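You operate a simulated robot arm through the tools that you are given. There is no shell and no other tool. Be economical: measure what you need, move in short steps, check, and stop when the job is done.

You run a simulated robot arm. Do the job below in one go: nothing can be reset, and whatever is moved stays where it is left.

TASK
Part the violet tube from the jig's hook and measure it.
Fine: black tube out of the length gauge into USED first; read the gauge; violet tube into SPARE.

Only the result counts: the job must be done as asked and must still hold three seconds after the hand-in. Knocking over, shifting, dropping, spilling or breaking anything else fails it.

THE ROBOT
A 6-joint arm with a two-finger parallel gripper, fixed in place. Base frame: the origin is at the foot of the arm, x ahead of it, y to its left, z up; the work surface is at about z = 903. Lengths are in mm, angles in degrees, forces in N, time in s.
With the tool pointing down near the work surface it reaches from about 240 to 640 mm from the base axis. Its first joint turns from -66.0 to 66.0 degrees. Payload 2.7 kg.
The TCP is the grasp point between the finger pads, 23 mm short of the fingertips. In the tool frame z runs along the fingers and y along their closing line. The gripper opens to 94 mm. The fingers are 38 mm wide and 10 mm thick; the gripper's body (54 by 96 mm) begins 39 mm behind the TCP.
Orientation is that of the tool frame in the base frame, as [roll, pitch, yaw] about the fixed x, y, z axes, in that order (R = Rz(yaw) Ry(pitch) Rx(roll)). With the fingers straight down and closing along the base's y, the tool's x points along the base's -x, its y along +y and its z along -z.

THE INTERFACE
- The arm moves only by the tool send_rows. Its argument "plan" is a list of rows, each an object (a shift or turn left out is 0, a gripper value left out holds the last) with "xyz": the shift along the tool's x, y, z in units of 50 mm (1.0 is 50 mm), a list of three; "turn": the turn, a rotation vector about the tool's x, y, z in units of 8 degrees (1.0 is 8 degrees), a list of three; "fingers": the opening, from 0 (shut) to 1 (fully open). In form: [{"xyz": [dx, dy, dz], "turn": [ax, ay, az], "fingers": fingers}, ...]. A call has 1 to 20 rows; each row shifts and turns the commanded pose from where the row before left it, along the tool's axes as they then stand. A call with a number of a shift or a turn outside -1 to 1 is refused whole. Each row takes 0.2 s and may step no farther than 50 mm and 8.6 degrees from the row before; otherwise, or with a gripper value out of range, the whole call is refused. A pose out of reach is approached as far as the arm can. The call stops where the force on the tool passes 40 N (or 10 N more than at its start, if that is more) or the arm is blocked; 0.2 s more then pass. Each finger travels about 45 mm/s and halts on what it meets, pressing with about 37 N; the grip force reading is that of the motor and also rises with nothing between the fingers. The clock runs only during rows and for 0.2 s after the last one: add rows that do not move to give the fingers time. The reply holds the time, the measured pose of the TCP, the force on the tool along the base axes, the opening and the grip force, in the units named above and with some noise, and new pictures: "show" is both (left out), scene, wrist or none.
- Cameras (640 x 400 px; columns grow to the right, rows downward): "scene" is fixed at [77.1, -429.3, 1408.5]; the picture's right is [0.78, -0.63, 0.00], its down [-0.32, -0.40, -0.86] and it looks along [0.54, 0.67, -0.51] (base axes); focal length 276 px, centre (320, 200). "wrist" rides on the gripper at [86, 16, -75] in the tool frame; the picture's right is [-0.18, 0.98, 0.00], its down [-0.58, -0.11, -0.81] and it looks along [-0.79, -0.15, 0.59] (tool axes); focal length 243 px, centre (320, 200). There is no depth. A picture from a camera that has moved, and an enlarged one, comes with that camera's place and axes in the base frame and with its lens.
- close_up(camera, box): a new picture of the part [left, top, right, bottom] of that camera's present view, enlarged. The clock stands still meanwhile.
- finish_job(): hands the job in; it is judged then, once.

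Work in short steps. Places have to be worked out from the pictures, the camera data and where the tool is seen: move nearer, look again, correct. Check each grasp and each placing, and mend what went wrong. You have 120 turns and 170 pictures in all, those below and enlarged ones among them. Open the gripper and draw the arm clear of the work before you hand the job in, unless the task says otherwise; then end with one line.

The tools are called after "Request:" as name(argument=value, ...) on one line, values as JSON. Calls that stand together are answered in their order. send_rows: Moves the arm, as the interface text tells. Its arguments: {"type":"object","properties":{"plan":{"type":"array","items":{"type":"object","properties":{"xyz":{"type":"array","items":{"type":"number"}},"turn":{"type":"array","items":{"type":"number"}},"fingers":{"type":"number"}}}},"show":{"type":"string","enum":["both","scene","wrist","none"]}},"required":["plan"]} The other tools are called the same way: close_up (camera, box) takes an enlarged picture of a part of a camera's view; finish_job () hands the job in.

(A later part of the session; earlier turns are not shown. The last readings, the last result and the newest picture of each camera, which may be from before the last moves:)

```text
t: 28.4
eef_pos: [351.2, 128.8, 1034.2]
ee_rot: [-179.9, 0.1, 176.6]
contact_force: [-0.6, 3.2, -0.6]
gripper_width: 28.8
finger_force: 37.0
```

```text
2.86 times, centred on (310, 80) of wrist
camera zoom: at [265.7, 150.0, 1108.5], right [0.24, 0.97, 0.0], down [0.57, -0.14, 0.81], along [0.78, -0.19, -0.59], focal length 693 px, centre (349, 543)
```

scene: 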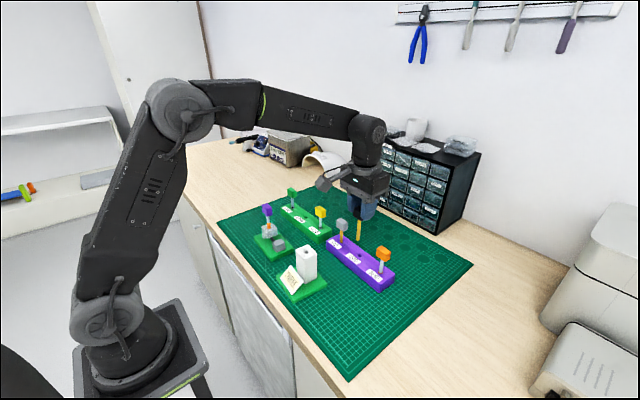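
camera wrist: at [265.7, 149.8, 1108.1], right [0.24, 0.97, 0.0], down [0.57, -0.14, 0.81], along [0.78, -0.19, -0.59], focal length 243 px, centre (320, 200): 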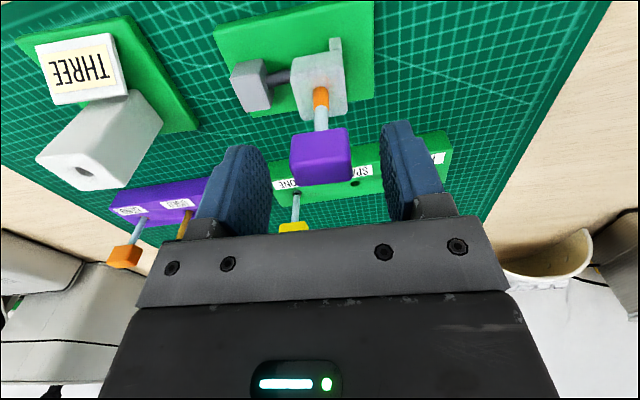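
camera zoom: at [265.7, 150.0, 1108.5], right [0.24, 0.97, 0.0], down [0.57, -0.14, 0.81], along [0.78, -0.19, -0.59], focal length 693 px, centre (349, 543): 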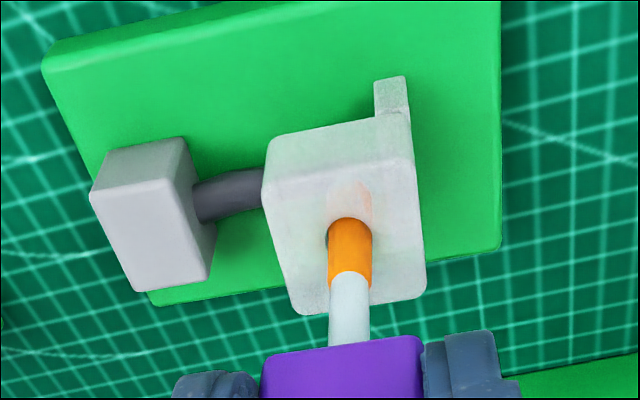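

Gripped (28.8 mm, hardly any side load). Pulling up 4 mm and reading the force.

Request:
send_rows(plan=[{"xyz": [0, 0, -0.04]}, {"xyz": [0, 0, -0.04]}, {}], show="none")

Request:
close_up(camera="wrist", box=[220, 10, 400, 150])

Request:
close_up(camera="scene", box=[240, 190, 300, 250])

```text
t: 29.2
eef_pos: [351.7, 128.4, 1038.5]
ee_rot: [-180.0, 0.2, 176.7]
contact_force: [-0.1, -0.6, -0.5]
gripper_width: 28.4
finger_force: 37.0
```

```text
2.86 times, centred on (310, 80) of wrist
camera zoom: at [265.7, 149.6, 1112.9], right [0.24, 0.97, 0.0], down [0.57, -0.14, 0.81], along [0.78, -0.19, -0.59], focal length 693 px, centre (349, 543)
```

zoom: 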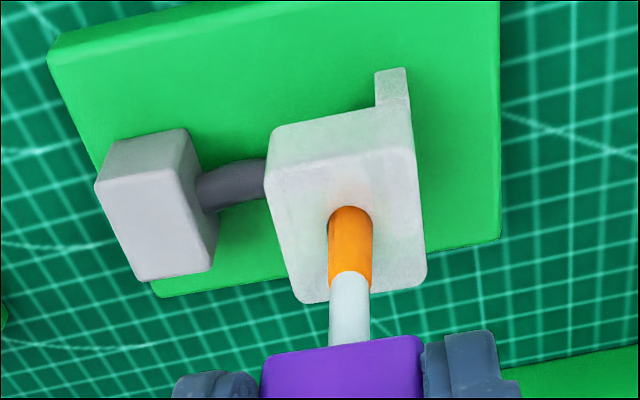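

```text
6.67 times, centred on (270, 220) of scene
camera zoom: at [77.1, -429.3, 1408.5], right [0.78, -0.63, 0.0], down [-0.32, -0.4, -0.86], along [0.54, 0.67, -0.51], focal length 1844 px, centre (653, 67)
```

zoom: 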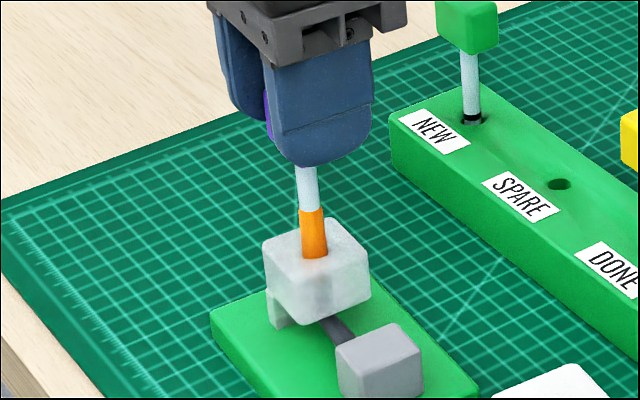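

Tube slides up freely with no force and the jig stays put. Continuing 16 mm further, in small steps.

Request:
send_rows(plan=[{"xyz": [0, 0, -0.08]}, {"xyz": [0, 0, -0.08]}, {"xyz": [0, 0, -0.08]}, {"xyz": [0, 0, -0.08]}, {}], show="none")

Request:
close_up(camera="wrist", box=[220, 10, 400, 150])

Request:
close_up(camera="scene", box=[240, 190, 300, 250])

```text
t: 30.4
eef_pos: [351.3, 127.2, 1055.3]
ee_rot: [-180.0, 0.1, 176.8]
contact_force: [-0.7, -0.5, -0.2]
gripper_width: 28.6
finger_force: 36.5
```

```text
2.86 times, centred on (310, 80) of wrist
camera zoom: at [265.7, 149.3, 1129.4], right [0.24, 0.97, 0.0], down [0.57, -0.14, 0.81], along [0.78, -0.19, -0.59], focal length 693 px, centre (349, 543)
```

zoom: 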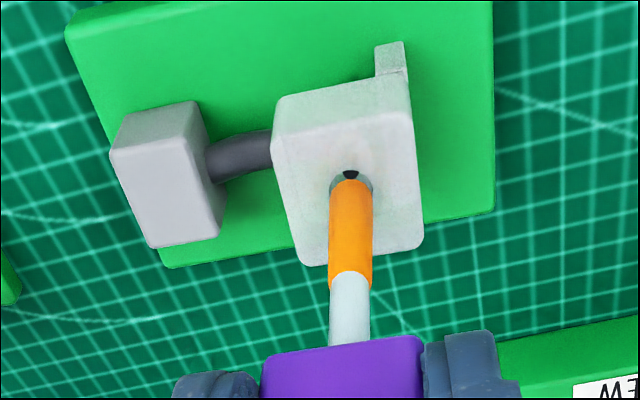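

```text
6.67 times, centred on (270, 220) of scene
camera zoom: at [77.1, -429.3, 1408.5], right [0.78, -0.63, 0.0], down [-0.32, -0.4, -0.86], along [0.54, 0.67, -0.51], focal length 1844 px, centre (653, 67)
```

zoom: 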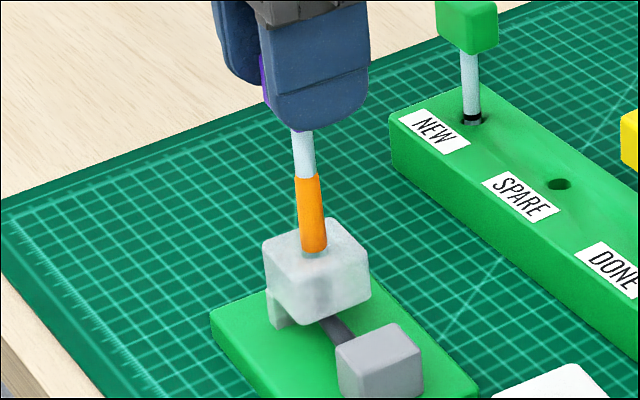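

The orange end is out of the guide and the hook tip stays behind. Lifting clear.

Request:
send_rows(plan=[{"xyz": [0, 0, -0.1]}, {"xyz": [0, 0, -0.2]}, {"xyz": [0, 0, -0.5]}, {"xyz": [0, 0, -0.8]}, {}])

Request:
close_up(camera="scene", box=[240, 165, 310, 245])

Request:
close_up(camera="wrist", box=[240, 0, 400, 160])

```text
t: 31.6
eef_pos: [349.8, 128.1, 1134.2]
ee_rot: [-179.9, 0.2, 176.7]
contact_force: [-0.1, -0.6, 0.4]
gripper_width: 28.4
finger_force: 37.6
camera wrist: at [265.2, 149.0, 1209.1], right [0.24, 0.97, 0.0], down [0.57, -0.14, 0.81], along [0.78, -0.19, -0.59], focal length 243 px, centre (320, 200)
```

scene: 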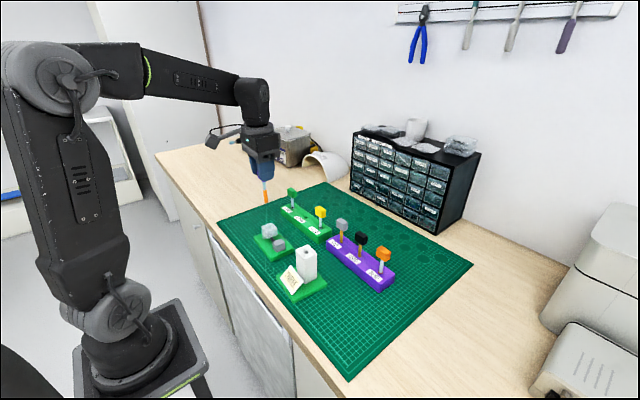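
wrist: 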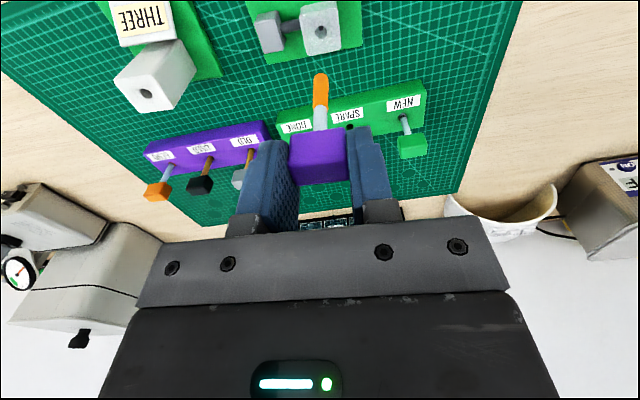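

```text
5.00 times, centred on (275, 205) of scene
camera zoom: at [77.1, -429.3, 1408.5], right [0.78, -0.63, 0.0], down [-0.32, -0.4, -0.86], along [0.54, 0.67, -0.51], focal length 1383 px, centre (545, 175)
```

zoom: 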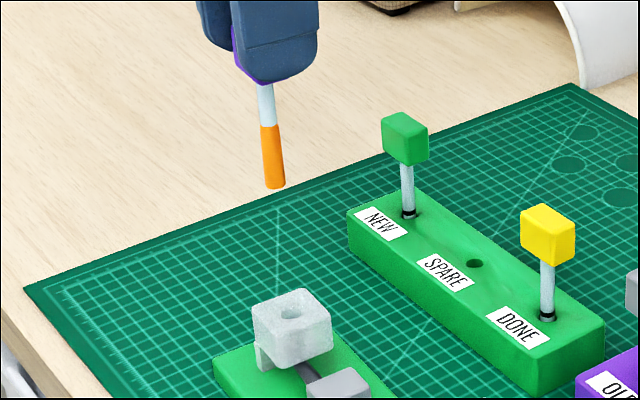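

```text
2.50 times, centred on (320, 80) of wrist
camera zoom: at [265.2, 149.0, 1209.1], right [0.24, 0.97, 0.0], down [0.57, -0.14, 0.81], along [0.78, -0.19, -0.59], focal length 606 px, centre (320, 500)
```

zoom: 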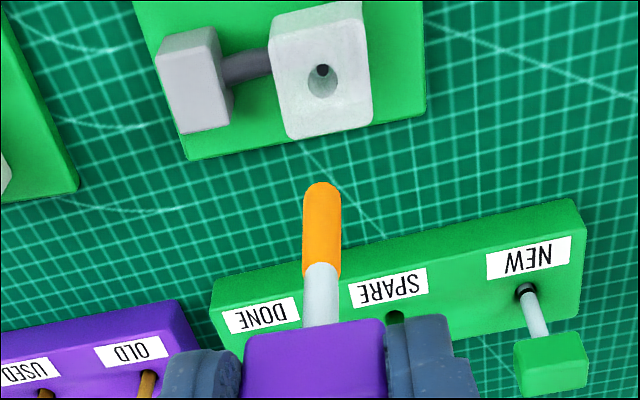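

Violet tube is free and the jig is undisturbed. Tip ≈ TCP −99 mm in z. Carrying it above the gauge hole (≈(347,-44)).

Request:
send_rows(plan=[{"turn": [0, 0, -0.4]}, {"xyz": [0.02, -0.865, 0]}, {"xyz": [0.02, -0.865, 0]}, {"xyz": [0, -0.865, 0]}, {"xyz": [0, -0.865, 0]}, {}])

Request:
close_up(camera="wrist", box=[240, 0, 400, 120])

Request:
close_up(camera="scene", box=[270, 200, 340, 270])

```text
t: 33.0
eef_pos: [349.3, -46.9, 1134.5]
ee_rot: [-179.9, 0.1, -179.9]
contact_force: [-0.1, -0.7, 0.1]
gripper_width: 28.3
finger_force: 36.6
camera wrist: at [262.6, -28.7, 1209.4], right [0.18, 0.98, 0.0], down [0.58, -0.11, 0.81], along [0.79, -0.15, -0.59], focal length 243 px, centre (320, 200)
```

scene: 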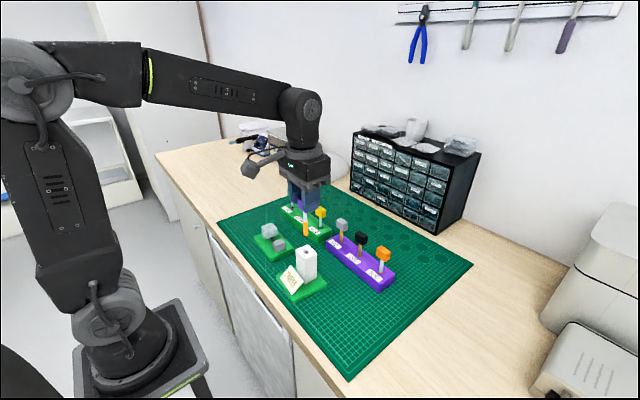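
wrist: 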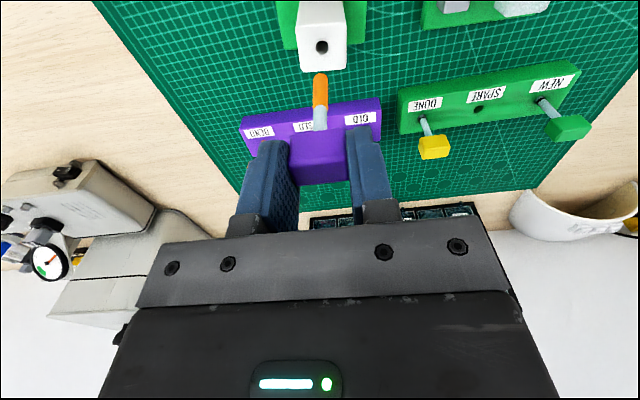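

```text
3.33 times, centred on (320, 60) of wrist
camera zoom: at [262.6, -28.7, 1209.4], right [0.18, 0.98, 0.0], down [0.58, -0.11, 0.81], along [0.79, -0.15, -0.59], focal length 809 px, centre (320, 667)
```

zoom: 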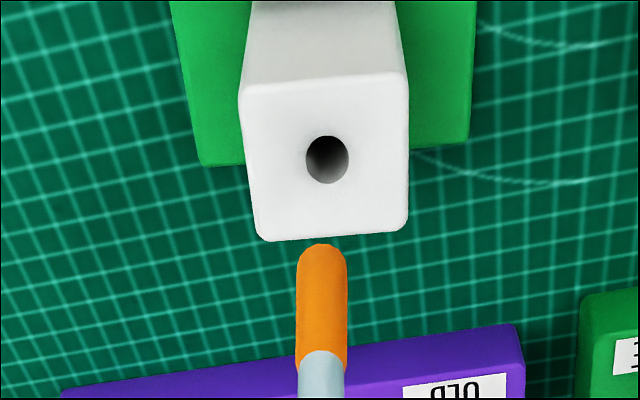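

```text
5.71 times, centred on (305, 235) of scene
camera zoom: at [77.1, -429.3, 1408.5], right [0.78, -0.63, 0.0], down [-0.32, -0.4, -0.86], along [0.54, 0.67, -0.51], focal length 1580 px, centre (406, 0)
```

zoom: 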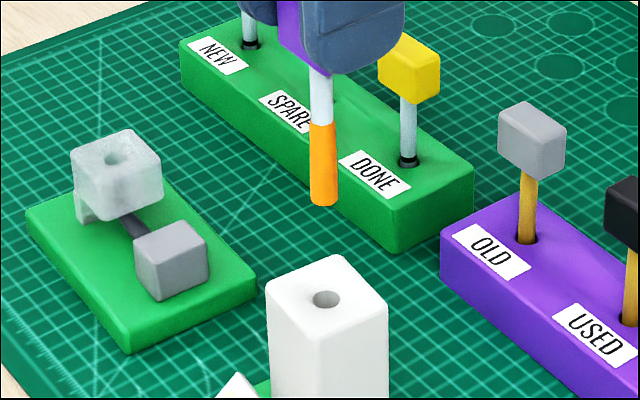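

Tip ≈ (348,-44.5), hole ≈ (347.5,-43). Shifting +1 mm in y and lowering to just over the tower for a fine check.

Request:
send_rows(plan=[{"xyz": [0, 0.025, 0.3]}, {"xyz": [0, 0, 0.3]}, {}], show="none")

Request:
close_up(camera="wrist", box=[260, 20, 380, 110])

Request:
close_up(camera="scene", box=[280, 220, 330, 270])

```text
t: 33.8
eef_pos: [348.2, -43.5, 1105.3]
ee_rot: [-179.7, 0.2, 179.8]
contact_force: [-0.4, 1.0, -1.3]
gripper_width: 28.6
finger_force: 37.1
```

```text
4.44 times, centred on (320, 65) of wrist
camera zoom: at [262.3, -26.7, 1179.2], right [0.19, 0.98, 0.0], down [0.58, -0.11, 0.81], along [0.79, -0.15, -0.59], focal length 1078 px, centre (320, 800)
```

zoom: 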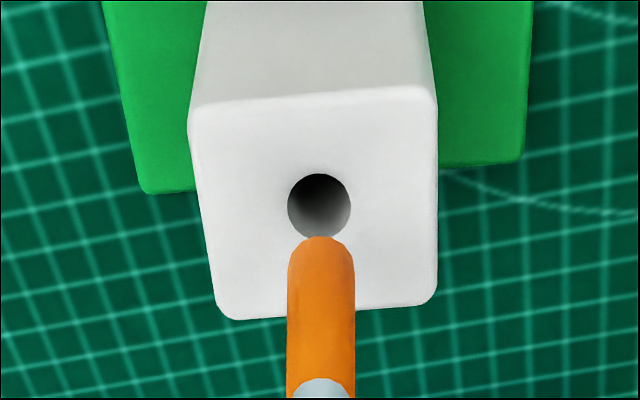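

```text
8.00 times, centred on (305, 245) of scene
camera zoom: at [77.1, -429.3, 1408.5], right [0.78, -0.63, 0.0], down [-0.32, -0.4, -0.86], along [0.54, 0.67, -0.51], focal length 2212 px, centre (440, -160)
```

zoom: 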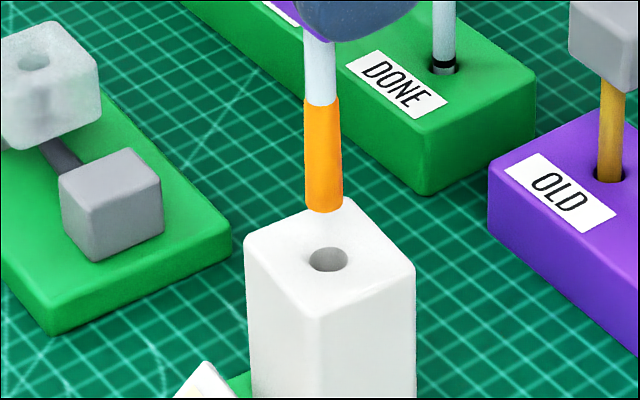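

Aligned to about 0.5 mm (orange end nearly fills the hole, so it matters). Nudging +0.4 mm x and lowering with force watch.

Request:
send_rows(plan=[{"xyz": [-0.008, 0, 0.1]}, {"xyz": [0, 0, 0.1]}, {"xyz": [0, 0, 0.04]}, {"xyz": [0, 0, 0.04]}, {"xyz": [0, 0, 0.04]}, {}], show="none")

Request:
close_up(camera="wrist", box=[260, 20, 380, 110])

Request:
close_up(camera="scene", box=[280, 220, 330, 270])

```text
t: 35.2
eef_pos: [348.8, -43.1, 1087.8]
ee_rot: [-180.0, 0.3, 179.8]
contact_force: [-0.3, 0.5, -0.1]
gripper_width: 28.5
finger_force: 37.5
```

```text
4.44 times, centred on (320, 65) of wrist
camera zoom: at [262.5, -27.1, 1163.3], right [0.19, 0.98, 0.0], down [0.58, -0.11, 0.81], along [0.79, -0.15, -0.59], focal length 1078 px, centre (320, 800)
```

zoom: 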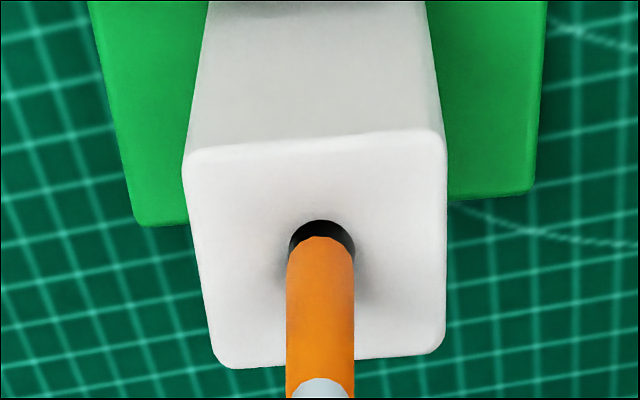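

```text
8.00 times, centred on (305, 245) of scene
camera zoom: at [77.1, -429.3, 1408.5], right [0.78, -0.63, 0.0], down [-0.32, -0.4, -0.86], along [0.54, 0.67, -0.51], focal length 2212 px, centre (440, -160)
```

zoom: 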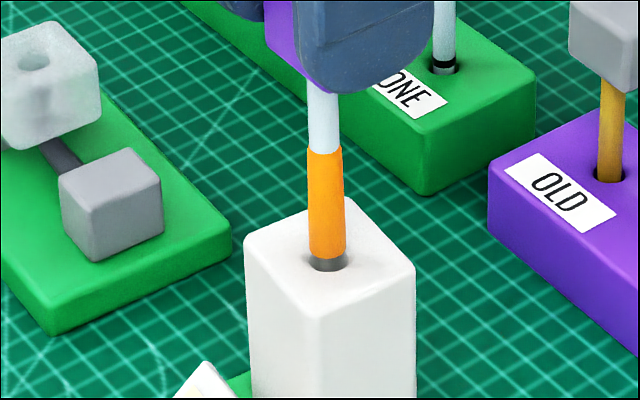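

The tip is still about 5 mm above the hole plane; estimates suggest I'm ~0.4 mm too far in x. Correct and go down 4 mm more.

Request:
send_rows(plan=[{"xyz": [0.008, 0, 0.04]}, {"xyz": [0, 0, 0.04]}, {}], show="none")

Request:
close_up(camera="wrist", box=[280, 30, 360, 100])

Request:
close_up(camera="scene", box=[290, 235, 320, 265])

```text
t: 36.0
eef_pos: [348.9, -42.4, 1085.2]
ee_rot: [-179.8, 0.2, 179.9]
contact_force: [-0.5, 0.5, -0.8]
gripper_width: 28.4
finger_force: 36.9
```

```text
5.71 times, centred on (320, 65) of wrist
camera zoom: at [262.1, -27.0, 1159.4], right [0.19, 0.98, 0.0], down [0.58, -0.11, 0.81], along [0.79, -0.15, -0.59], focal length 1386 px, centre (320, 971)
```

zoom: 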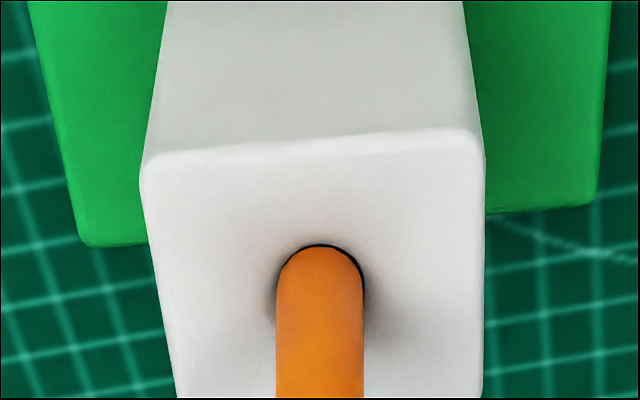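

```text
13.33 times, centred on (305, 250) of scene
camera zoom: at [77.1, -429.3, 1408.5], right [0.78, -0.63, 0.0], down [-0.32, -0.4, -0.86], along [0.54, 0.67, -0.51], focal length 3687 px, centre (520, -467)
```

zoom: 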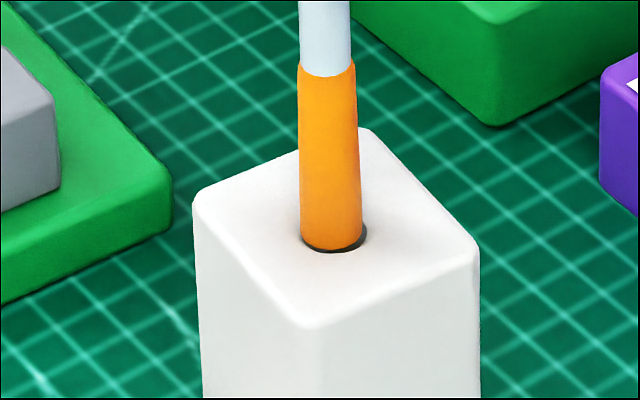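

Tip is right at the hole; hole shows a sliver on the right in both views. Shift (+0.5,+0.2) and lower gently.

Request:
send_rows(plan=[{"xyz": [-0.01, 0.004, 0]}, {"xyz": [0, 0, 0.03]}, {"xyz": [0, 0, 0.03]}, {"xyz": [0, 0, 0.03]}, {}], show="none")

Request:
close_up(camera="wrist", box=[280, 30, 360, 100])

Request:
close_up(camera="scene", box=[290, 235, 320, 265])

```text
t: 37.2
eef_pos: [348.6, -43.2, 1080.3]
ee_rot: [-179.8, 0.1, 179.9]
contact_force: [0.0, 0.3, -0.9]
gripper_width: 28.4
finger_force: 37.0
```

```text
5.71 times, centred on (320, 65) of wrist
camera zoom: at [262.7, -26.7, 1155.0], right [0.19, 0.98, 0.0], down [0.58, -0.11, 0.81], along [0.79, -0.15, -0.59], focal length 1386 px, centre (320, 971)
```

zoom: 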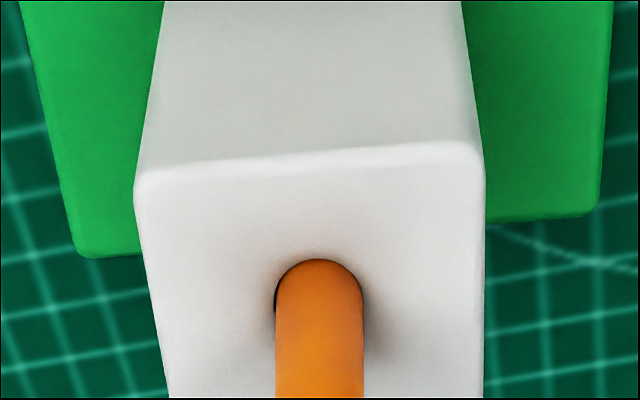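

```text
13.33 times, centred on (305, 250) of scene
camera zoom: at [77.1, -429.3, 1408.5], right [0.78, -0.63, 0.0], down [-0.32, -0.4, -0.86], along [0.54, 0.67, -0.51], focal length 3687 px, centre (520, -467)
```

zoom: 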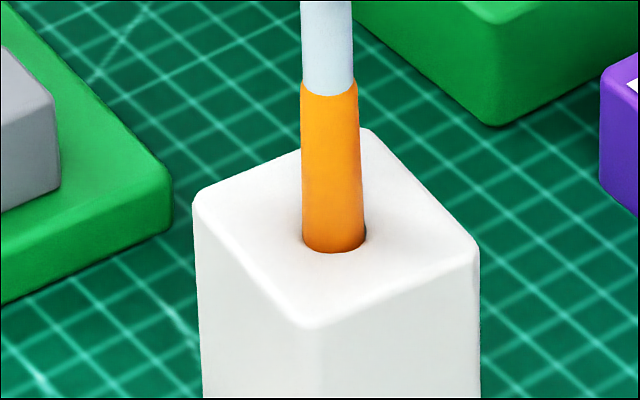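

It has entered cleanly. Backing y off 0.15 mm and lowering further in steps.

Request:
send_rows(plan=[{"xyz": [0, -0.003, 0.06]}, {"xyz": [0, 0, 0.06]}, {"xyz": [0, 0, 0.08]}, {"xyz": [0, 0, 0.08]}, {}], show="none")

Request:
close_up(camera="scene", box=[280, 220, 330, 270])

```text
t: 38.4
eef_pos: [349.0, -42.8, 1065.3]
ee_rot: [-179.8, 0.3, 179.9]
contact_force: [0.2, -0.3, 0.9]
gripper_width: 28.1
finger_force: 37.0
```

```text
8.00 times, centred on (305, 245) of scene
camera zoom: at [77.1, -429.3, 1408.5], right [0.78, -0.63, 0.0], down [-0.32, -0.4, -0.86], along [0.54, 0.67, -0.51], focal length 2212 px, centre (440, -160)
```

zoom: 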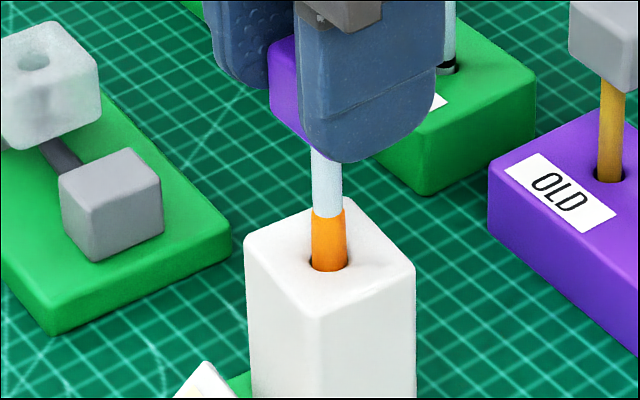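

Going smoothly with no force. Lowering another 34 mm in moderate steps.

Request:
send_rows(plan=[{"xyz": [0, 0, 0.12]}, {"xyz": [0, 0, 0.12]}, {"xyz": [0, 0, 0.12]}, {"xyz": [0, 0, 0.12]}, {"xyz": [0, 0, 0.12]}, {"xyz": [0, 0, 0.08]}, {}], show="none")

Request:
close_up(camera="scene", box=[270, 220, 340, 300])

```text
t: 40.0
eef_pos: [349.2, -43.7, 1031.3]
ee_rot: [-179.8, 0.3, 179.9]
contact_force: [-0.5, -0.3, -0.3]
gripper_width: 28.5
finger_force: 37.0
```

```text
5.00 times, centred on (305, 260) of scene
camera zoom: at [77.1, -429.3, 1408.5], right [0.78, -0.63, 0.0], down [-0.32, -0.4, -0.86], along [0.54, 0.67, -0.51], focal length 1383 px, centre (395, -100)
```

zoom: 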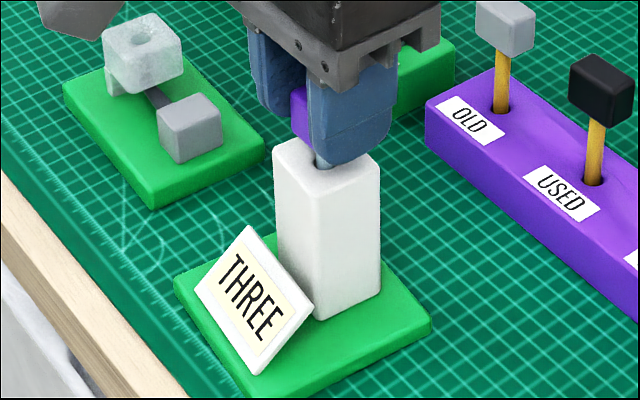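

Cap is a few mm above the tower. Lowering in 2 mm steps until it seats.

Request:
send_rows(plan=[{"xyz": [0, 0, 0.04]}, {"xyz": [0, 0, 0.04]}, {"xyz": [0, 0, 0.04]}, {}], show="none")

Request:
close_up(camera="scene", box=[270, 220, 340, 300])

```text
t: 41.0
eef_pos: [348.7, -43.5, 1026.9]
ee_rot: [-179.9, 0.2, 179.9]
contact_force: [1.1, 0.4, -1.0]
gripper_width: 28.3
finger_force: 36.3
```

```text
5.00 times, centred on (305, 260) of scene
camera zoom: at [77.1, -429.3, 1408.5], right [0.78, -0.63, 0.0], down [-0.32, -0.4, -0.86], along [0.54, 0.67, -0.51], focal length 1383 px, centre (395, -100)
```

zoom: 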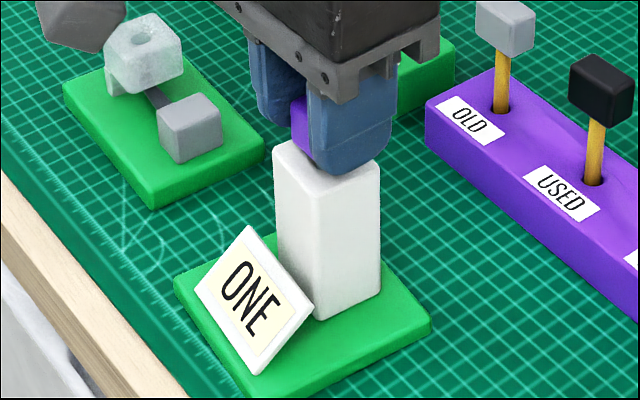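

The gauge now shows "ONE". I'll let it seat fully and check the reading holds.

Request:
send_rows(plan=[{"xyz": [0, 0, 0.03]}, {"xyz": [0, 0, 0.03]}, {}, {}, {}], show="none")

Request:
close_up(camera="scene", box=[270, 220, 340, 300])

```text
t: 42.2
eef_pos: [350.2, -43.0, 1022.0]
ee_rot: [-179.9, 0.1, 179.9]
contact_force: [-0.4, 0.2, 0.1]
gripper_width: 28.5
finger_force: 36.8
```

```text
5.00 times, centred on (305, 260) of scene
camera zoom: at [77.1, -429.3, 1408.5], right [0.78, -0.63, 0.0], down [-0.32, -0.4, -0.86], along [0.54, 0.67, -0.51], focal length 1383 px, centre (395, -100)
```

zoom: 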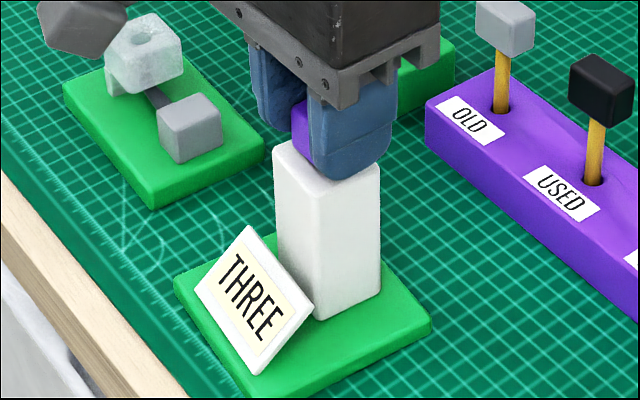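

Reading changed to "THREE", so it isn't settled yet. Still no contact force; continuing down until the tube actually seats.

Request:
send_rows(plan=[{"xyz": [0, 0, 0.02]}, {"xyz": [0, 0, 0.02]}, {"xyz": [0, 0, 0.02]}, {}], show="none")

Request:
close_up(camera="scene", box=[270, 220, 340, 300])

```text
t: 43.4
eef_pos: [349.9, -43.4, 1023.5]
ee_rot: [-179.9, 0.5, -180.0]
contact_force: [-1.3, -0.3, 4.3]
gripper_width: 28.3
finger_force: 37.6
stopped in row 4: the force on the tool passed its limit (the readings are from after the stop); the commanded pose is now the measured one
```

```text
5.00 times, centred on (305, 260) of scene
camera zoom: at [77.1, -429.3, 1408.5], right [0.78, -0.63, 0.0], down [-0.32, -0.4, -0.86], along [0.54, 0.67, -0.51], focal length 1383 px, centre (395, -100)
```

zoom: 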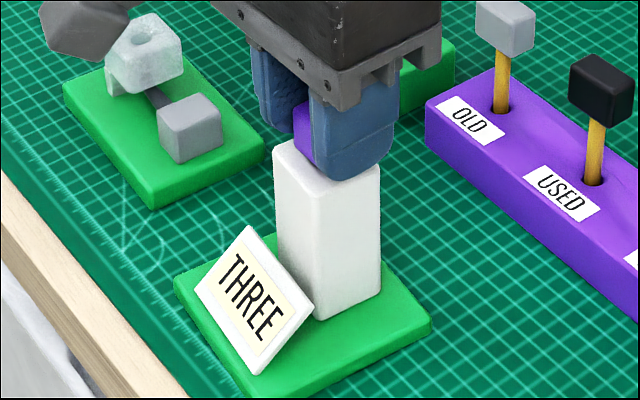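

It's seated. Releasing so the tube rests on its own, then reading.

Request:
send_rows(plan=[{"xyz": [0, 0, -0.02]}, {"fingers": 0.5}, {"fingers": 0.55}, {}, {}, {}, {}, {}], show="wrist")

Request:
close_up(camera="scene", box=[270, 220, 340, 300])

```text
t: 45.1
eef_pos: [349.7, -43.0, 1022.2]
ee_rot: [-179.9, 0.4, 179.9]
contact_force: [0.1, 0.8, 0.2]
gripper_width: 51.7
finger_force: 0.1
camera wrist: at [263.3, -27.0, 1097.4], right [0.18, 0.98, 0.0], down [0.58, -0.11, 0.81], along [0.8, -0.15, -0.59], focal length 243 px, centre (320, 200)
```

wrist: 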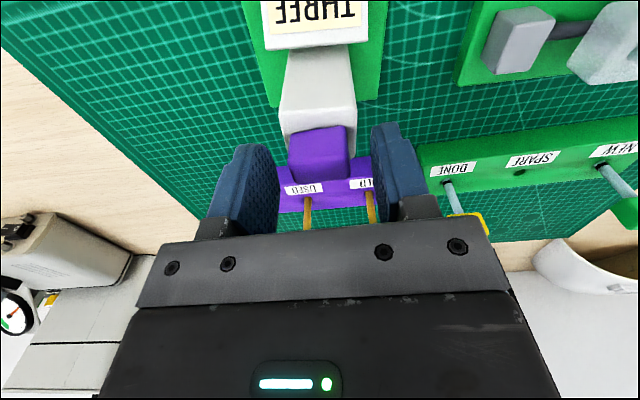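

```text
5.00 times, centred on (305, 260) of scene
camera zoom: at [77.1, -429.3, 1408.5], right [0.78, -0.63, 0.0], down [-0.32, -0.4, -0.86], along [0.54, 0.67, -0.51], focal length 1383 px, centre (395, -100)
```

zoom: 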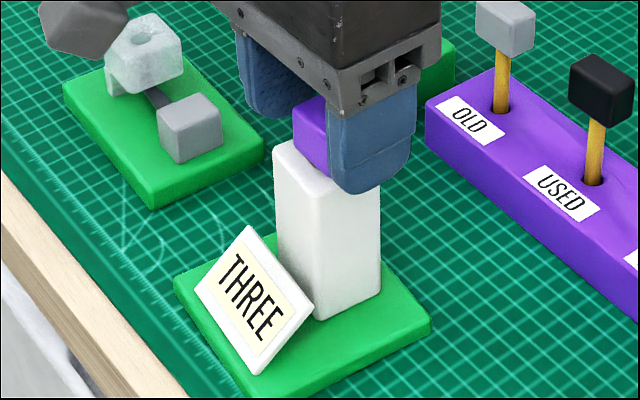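

Settled reading of the violet tube: THREE. Gripping it again at the same place and lifting.

Request:
send_rows(plan=[{"fingers": 0.35}, {"fingers": 0.25}, {"fingers": 0.1}, {}, {}, {"xyz": [0, 0, -0.1]}, {"xyz": [0, 0, -0.2]}, {"xyz": [0, 0, -0.5]}, {"xyz": [0, 0, -0.7]}, {"xyz": [0, 0, -0.7]}, {}])

Request:
close_up(camera="scene", box=[260, 195, 340, 300])

Request:
close_up(camera="wrist", box=[240, 0, 400, 120])

```text
t: 47.5
eef_pos: [348.8, -42.9, 1134.8]
ee_rot: [-179.9, 0.4, 180.0]
contact_force: [0.1, -0.4, 0.3]
gripper_width: 28.5
finger_force: 36.9
camera wrist: at [262.3, -26.4, 1207.8], right [0.18, 0.98, 0.0], down [0.58, -0.11, 0.81], along [0.8, -0.15, -0.59], focal length 243 px, centre (320, 200)
```

scene: 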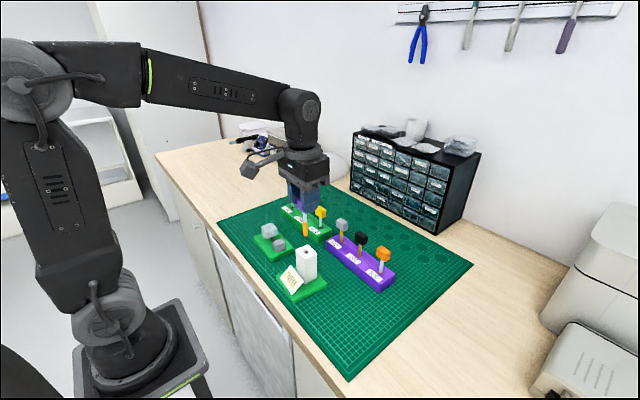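
wrist: 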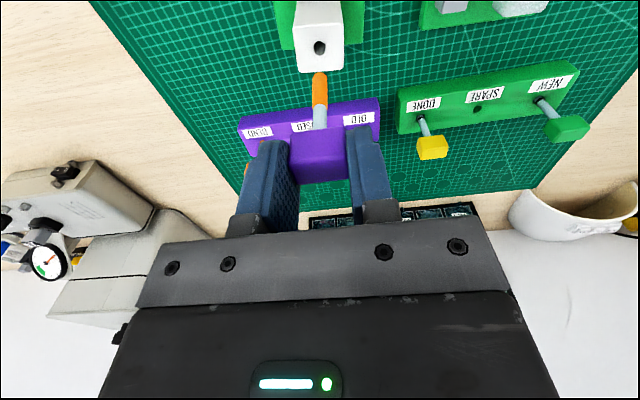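

```text
3.81 times, centred on (300, 248) of scene
camera zoom: at [77.1, -429.3, 1408.5], right [0.78, -0.63, 0.0], down [-0.32, -0.4, -0.86], along [0.54, 0.67, -0.51], focal length 1053 px, centre (396, 19)
```

zoom: 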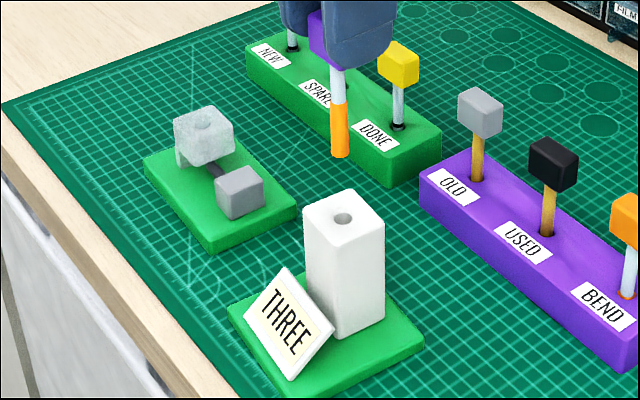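

```text
3.33 times, centred on (320, 60) of wrist
camera zoom: at [262.3, -26.4, 1207.8], right [0.18, 0.98, 0.0], down [0.58, -0.11, 0.81], along [0.8, -0.15, -0.59], focal length 809 px, centre (320, 667)
```

zoom: 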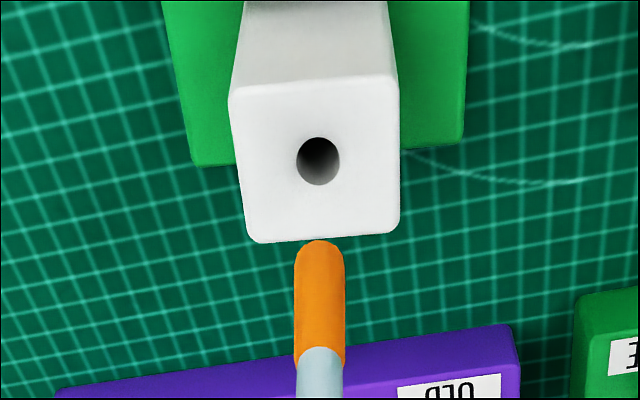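

Free again, nothing disturbed. Carrying to above SPARE (~(474,138)).

Request:
send_rows(plan=[{"turn": [0, 0.03, 0]}, {"xyz": [-0.504, 0.724, 0]}, {"xyz": [-0.504, 0.724, 0]}, {"xyz": [-0.504, 0.724, 0]}, {"xyz": [-0.504, 0.724, 0]}, {"xyz": [-0.504, 0.724, 0]}, {"xyz": [0, 0, 0.6]}, {"xyz": [0, 0, 0.5]}, {}])

Request:
close_up(camera="wrist", box=[240, 0, 400, 120])

Request:
close_up(camera="scene", box=[270, 175, 340, 245])

```text
t: 49.5
eef_pos: [475.8, 138.5, 1079.1]
ee_rot: [-179.9, 0.2, 179.9]
contact_force: [0.2, -0.8, 0.0]
gripper_width: 28.5
finger_force: 37.0
camera wrist: at [389.3, 154.0, 1152.8], right [0.19, 0.98, 0.0], down [0.58, -0.11, 0.81], along [0.79, -0.15, -0.59], focal length 243 px, centre (320, 200)
```

scene: 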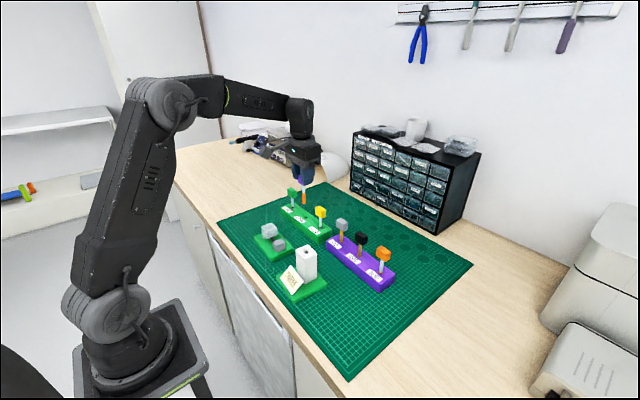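
wrist: 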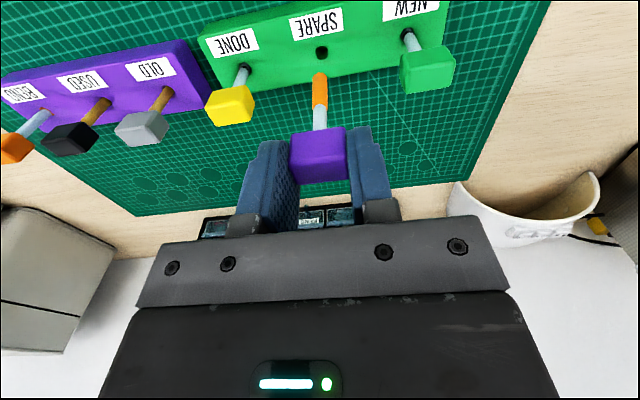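

```text
3.33 times, centred on (320, 60) of wrist
camera zoom: at [389.3, 154.0, 1152.8], right [0.19, 0.98, 0.0], down [0.58, -0.11, 0.81], along [0.79, -0.15, -0.59], focal length 809 px, centre (320, 667)
```

zoom: 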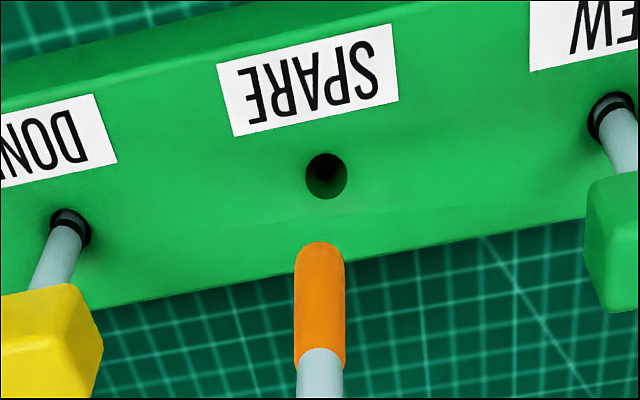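

```text
5.71 times, centred on (305, 210) of scene
camera zoom: at [77.1, -429.3, 1408.5], right [0.78, -0.63, 0.0], down [-0.32, -0.4, -0.86], along [0.54, 0.67, -0.51], focal length 1580 px, centre (406, 143)
```

zoom: 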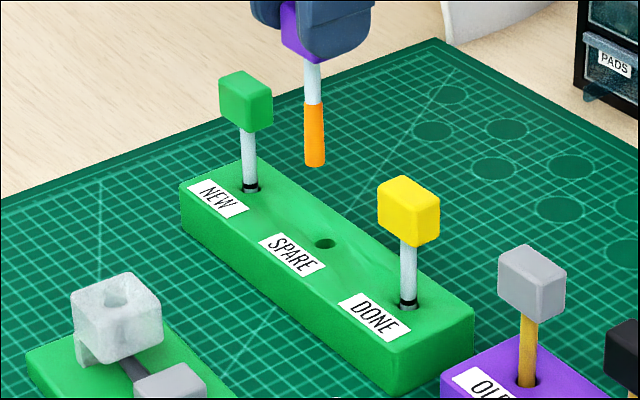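

Hole relative to tip: about +4.2 mm x, +0.5 mm y. Correcting and lowering 30 mm.

Request:
send_rows(plan=[{"xyz": [-0.085, 0.009, 0]}, {"xyz": [0, 0, 0.3]}, {"xyz": [0, 0, 0.3]}, {}], show="none")

Request:
close_up(camera="wrist", box=[260, 20, 380, 110])

Request:
close_up(camera="scene", box=[280, 190, 330, 240])

```text
t: 50.5
eef_pos: [480.3, 138.0, 1048.4]
ee_rot: [-179.9, 0.1, -180.0]
contact_force: [0.6, 0.5, -0.5]
gripper_width: 28.6
finger_force: 37.2
```

```text
4.44 times, centred on (320, 65) of wrist
camera zoom: at [393.6, 154.3, 1122.8], right [0.18, 0.98, 0.0], down [0.58, -0.11, 0.81], along [0.79, -0.15, -0.59], focal length 1078 px, centre (320, 800)
```

zoom: 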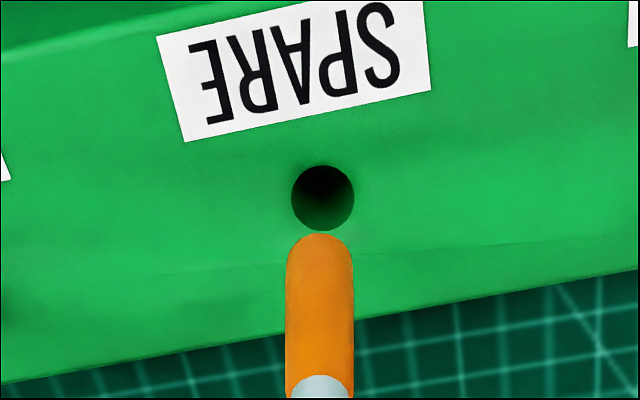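

```text
8.00 times, centred on (305, 215) of scene
camera zoom: at [77.1, -429.3, 1408.5], right [0.78, -0.63, 0.0], down [-0.32, -0.4, -0.86], along [0.54, 0.67, -0.51], focal length 2212 px, centre (440, 80)
```

zoom: 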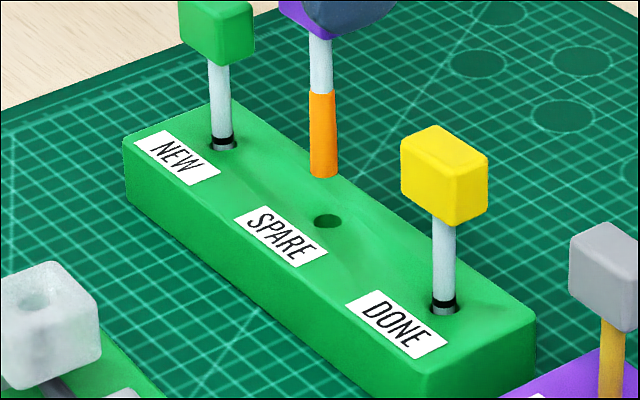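

Still ~23 mm above the rack top. Small y nudge, lower 14 mm and re-check.

Request:
send_rows(plan=[{"xyz": [-0.004, 0.006, 0.14]}, {"xyz": [0, 0, 0.14]}, {}], show="none")

Request:
close_up(camera="wrist", box=[280, 30, 360, 100])

Request:
close_up(camera="scene", box=[295, 200, 325, 230])

```text
t: 51.4
eef_pos: [480.4, 138.2, 1034.3]
ee_rot: [-179.9, 0.2, -180.0]
contact_force: [0.5, 0.9, -0.6]
gripper_width: 28.3
finger_force: 37.1
```

```text
5.71 times, centred on (320, 65) of wrist
camera zoom: at [393.7, 154.7, 1108.6], right [0.18, 0.98, 0.0], down [0.58, -0.11, 0.81], along [0.79, -0.15, -0.59], focal length 1386 px, centre (320, 971)
```

zoom: 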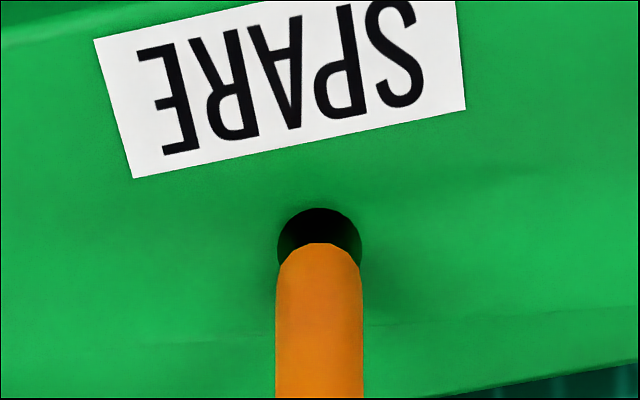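

```text
13.33 times, centred on (310, 215) of scene
camera zoom: at [77.1, -429.3, 1408.5], right [0.78, -0.63, 0.0], down [-0.32, -0.4, -0.86], along [0.54, 0.67, -0.51], focal length 3687 px, centre (453, 0)
```

zoom: 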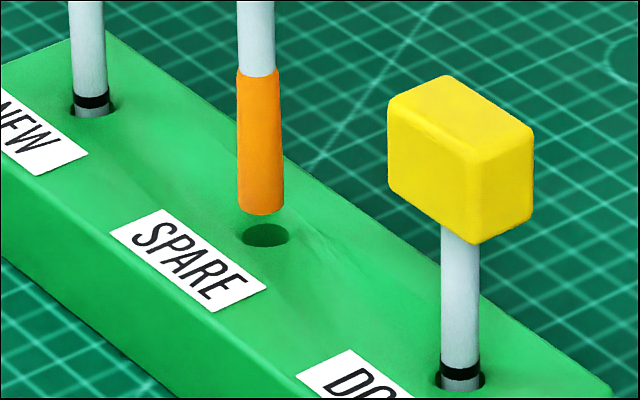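

About 9 mm left; wrist shows y centred, scene suggests a slight +x. Nudging +0.4 mm and lowering 8 mm.

Request:
send_rows(plan=[{"xyz": [-0.008, 0, 0.06]}, {"xyz": [0, 0, 0.06]}, {"xyz": [0, 0, 0.04]}, {}], show="none")

Request:
close_up(camera="wrist", box=[280, 30, 360, 100])

Request:
close_up(camera="scene", box=[295, 200, 325, 230])

```text
t: 52.4
eef_pos: [479.3, 138.1, 1025.4]
ee_rot: [-179.9, 0.1, 180.0]
contact_force: [0.6, -0.2, 0.2]
gripper_width: 28.2
finger_force: 36.6
```

```text
5.71 times, centred on (320, 65) of wrist
camera zoom: at [394.0, 154.4, 1100.7], right [0.18, 0.98, 0.0], down [0.58, -0.11, 0.81], along [0.79, -0.15, -0.59], focal length 1386 px, centre (320, 971)
```

zoom: 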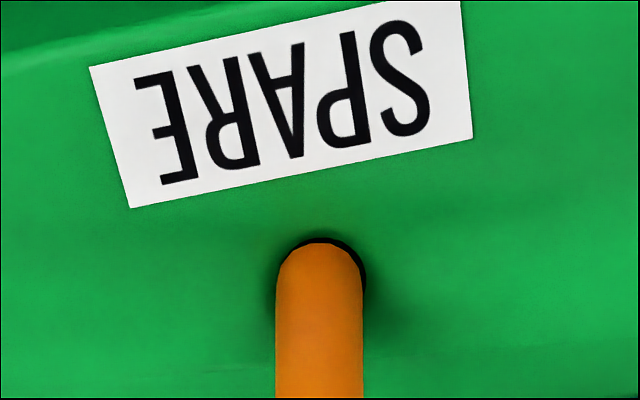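

```text
13.33 times, centred on (310, 215) of scene
camera zoom: at [77.1, -429.3, 1408.5], right [0.78, -0.63, 0.0], down [-0.32, -0.4, -0.86], along [0.54, 0.67, -0.51], focal length 3687 px, centre (453, 0)
```

zoom: 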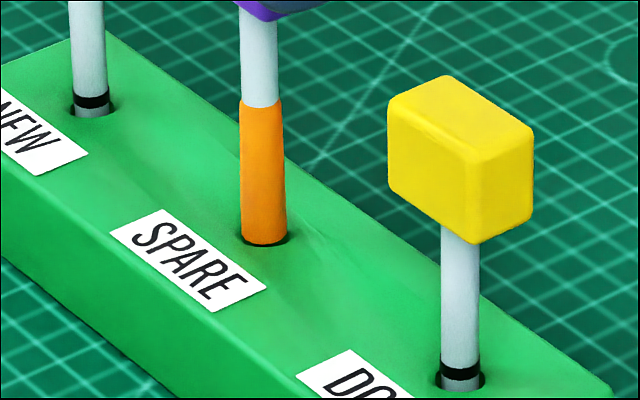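

Same picture as at the gauge just before entry; shift (+0.4,+0.2) and lower gently.

Request:
send_rows(plan=[{"xyz": [-0.008, 0.004, 0]}, {"xyz": [0, 0, 0.03]}, {"xyz": [0, 0, 0.03]}, {"xyz": [0, 0, 0.03]}, {}], show="none")

Request:
close_up(camera="wrist", box=[280, 30, 360, 100])

Request:
close_up(camera="scene", box=[295, 200, 325, 230])

```text
t: 53.5
eef_pos: [481.0, 137.9, 1021.9]
ee_rot: [-179.8, 0.1, -180.0]
contact_force: [0.0, -0.7, 0.1]
gripper_width: 28.5
finger_force: 37.2
```

```text
5.71 times, centred on (320, 65) of wrist
camera zoom: at [394.5, 154.3, 1096.1], right [0.18, 0.98, 0.0], down [0.58, -0.11, 0.81], along [0.79, -0.15, -0.59], focal length 1386 px, centre (320, 971)
```

zoom: 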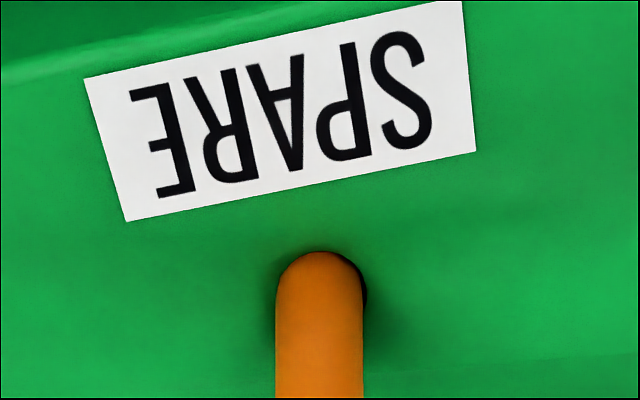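

```text
13.33 times, centred on (310, 215) of scene
camera zoom: at [77.1, -429.3, 1408.5], right [0.78, -0.63, 0.0], down [-0.32, -0.4, -0.86], along [0.54, 0.67, -0.51], focal length 3687 px, centre (453, 0)
```

zoom: 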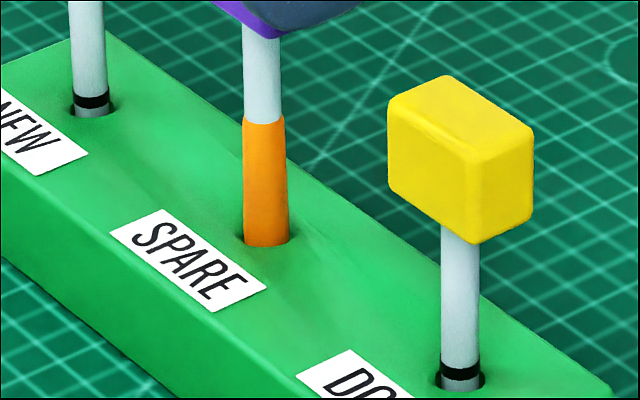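

Entered, no force. A hair +y and continue lowering.

Request:
send_rows(plan=[{"xyz": [0, 0.003, 0.05]}, {"xyz": [0, 0, 0.07]}, {"xyz": [0, 0, 0.07]}, {"xyz": [0, 0, 0.07]}, {"xyz": [0, 0, 0.06]}, {}], show="none")

Request:
close_up(camera="scene", box=[290, 190, 330, 230])

```text
t: 55.0
eef_pos: [480.4, 137.6, 1006.2]
ee_rot: [-179.9, 0.2, -179.9]
contact_force: [-1.6, -0.2, -0.8]
gripper_width: 28.3
finger_force: 37.2
```

```text
10.00 times, centred on (310, 210) of scene
camera zoom: at [77.1, -429.3, 1408.5], right [0.78, -0.63, 0.0], down [-0.32, -0.4, -0.86], along [0.54, 0.67, -0.51], focal length 2765 px, centre (420, 100)
```

zoom: 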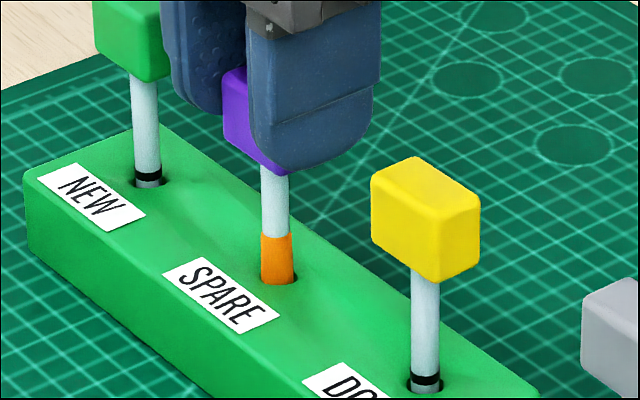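

Continuing down; seating expected in about 10–14 mm.

Request:
send_rows(plan=[{"xyz": [0, 0, 0.06]}, {"xyz": [0, 0, 0.06]}, {"xyz": [0, 0, 0.04]}, {"xyz": [0, 0, 0.03]}, {}], show="none")

Request:
close_up(camera="scene", box=[290, 190, 330, 230])

```text
t: 55.7
eef_pos: [483.7, 138.4, 1004.3]
ee_rot: [180.0, 0.7, -179.9]
contact_force: [-0.7, 0.6, 4.4]
gripper_width: 28.5
finger_force: 37.0
stopped in row 3: the force on the tool passed its limit (the readings are from after the stop); the commanded pose is now the measured one
```

```text
10.00 times, centred on (310, 210) of scene
camera zoom: at [77.0, -429.3, 1408.5], right [0.78, -0.63, 0.0], down [-0.32, -0.4, -0.86], along [0.54, 0.67, -0.51], focal length 2765 px, centre (420, 100)
```

zoom: 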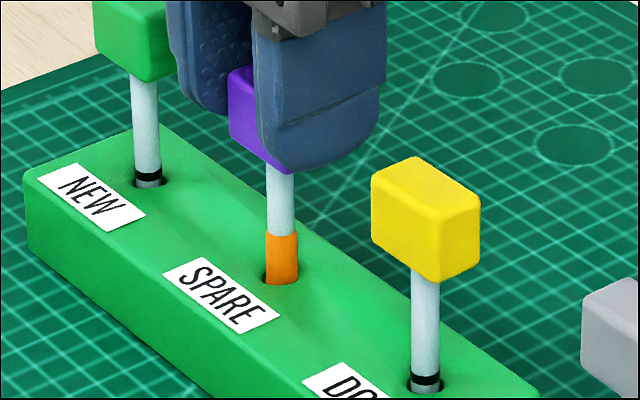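

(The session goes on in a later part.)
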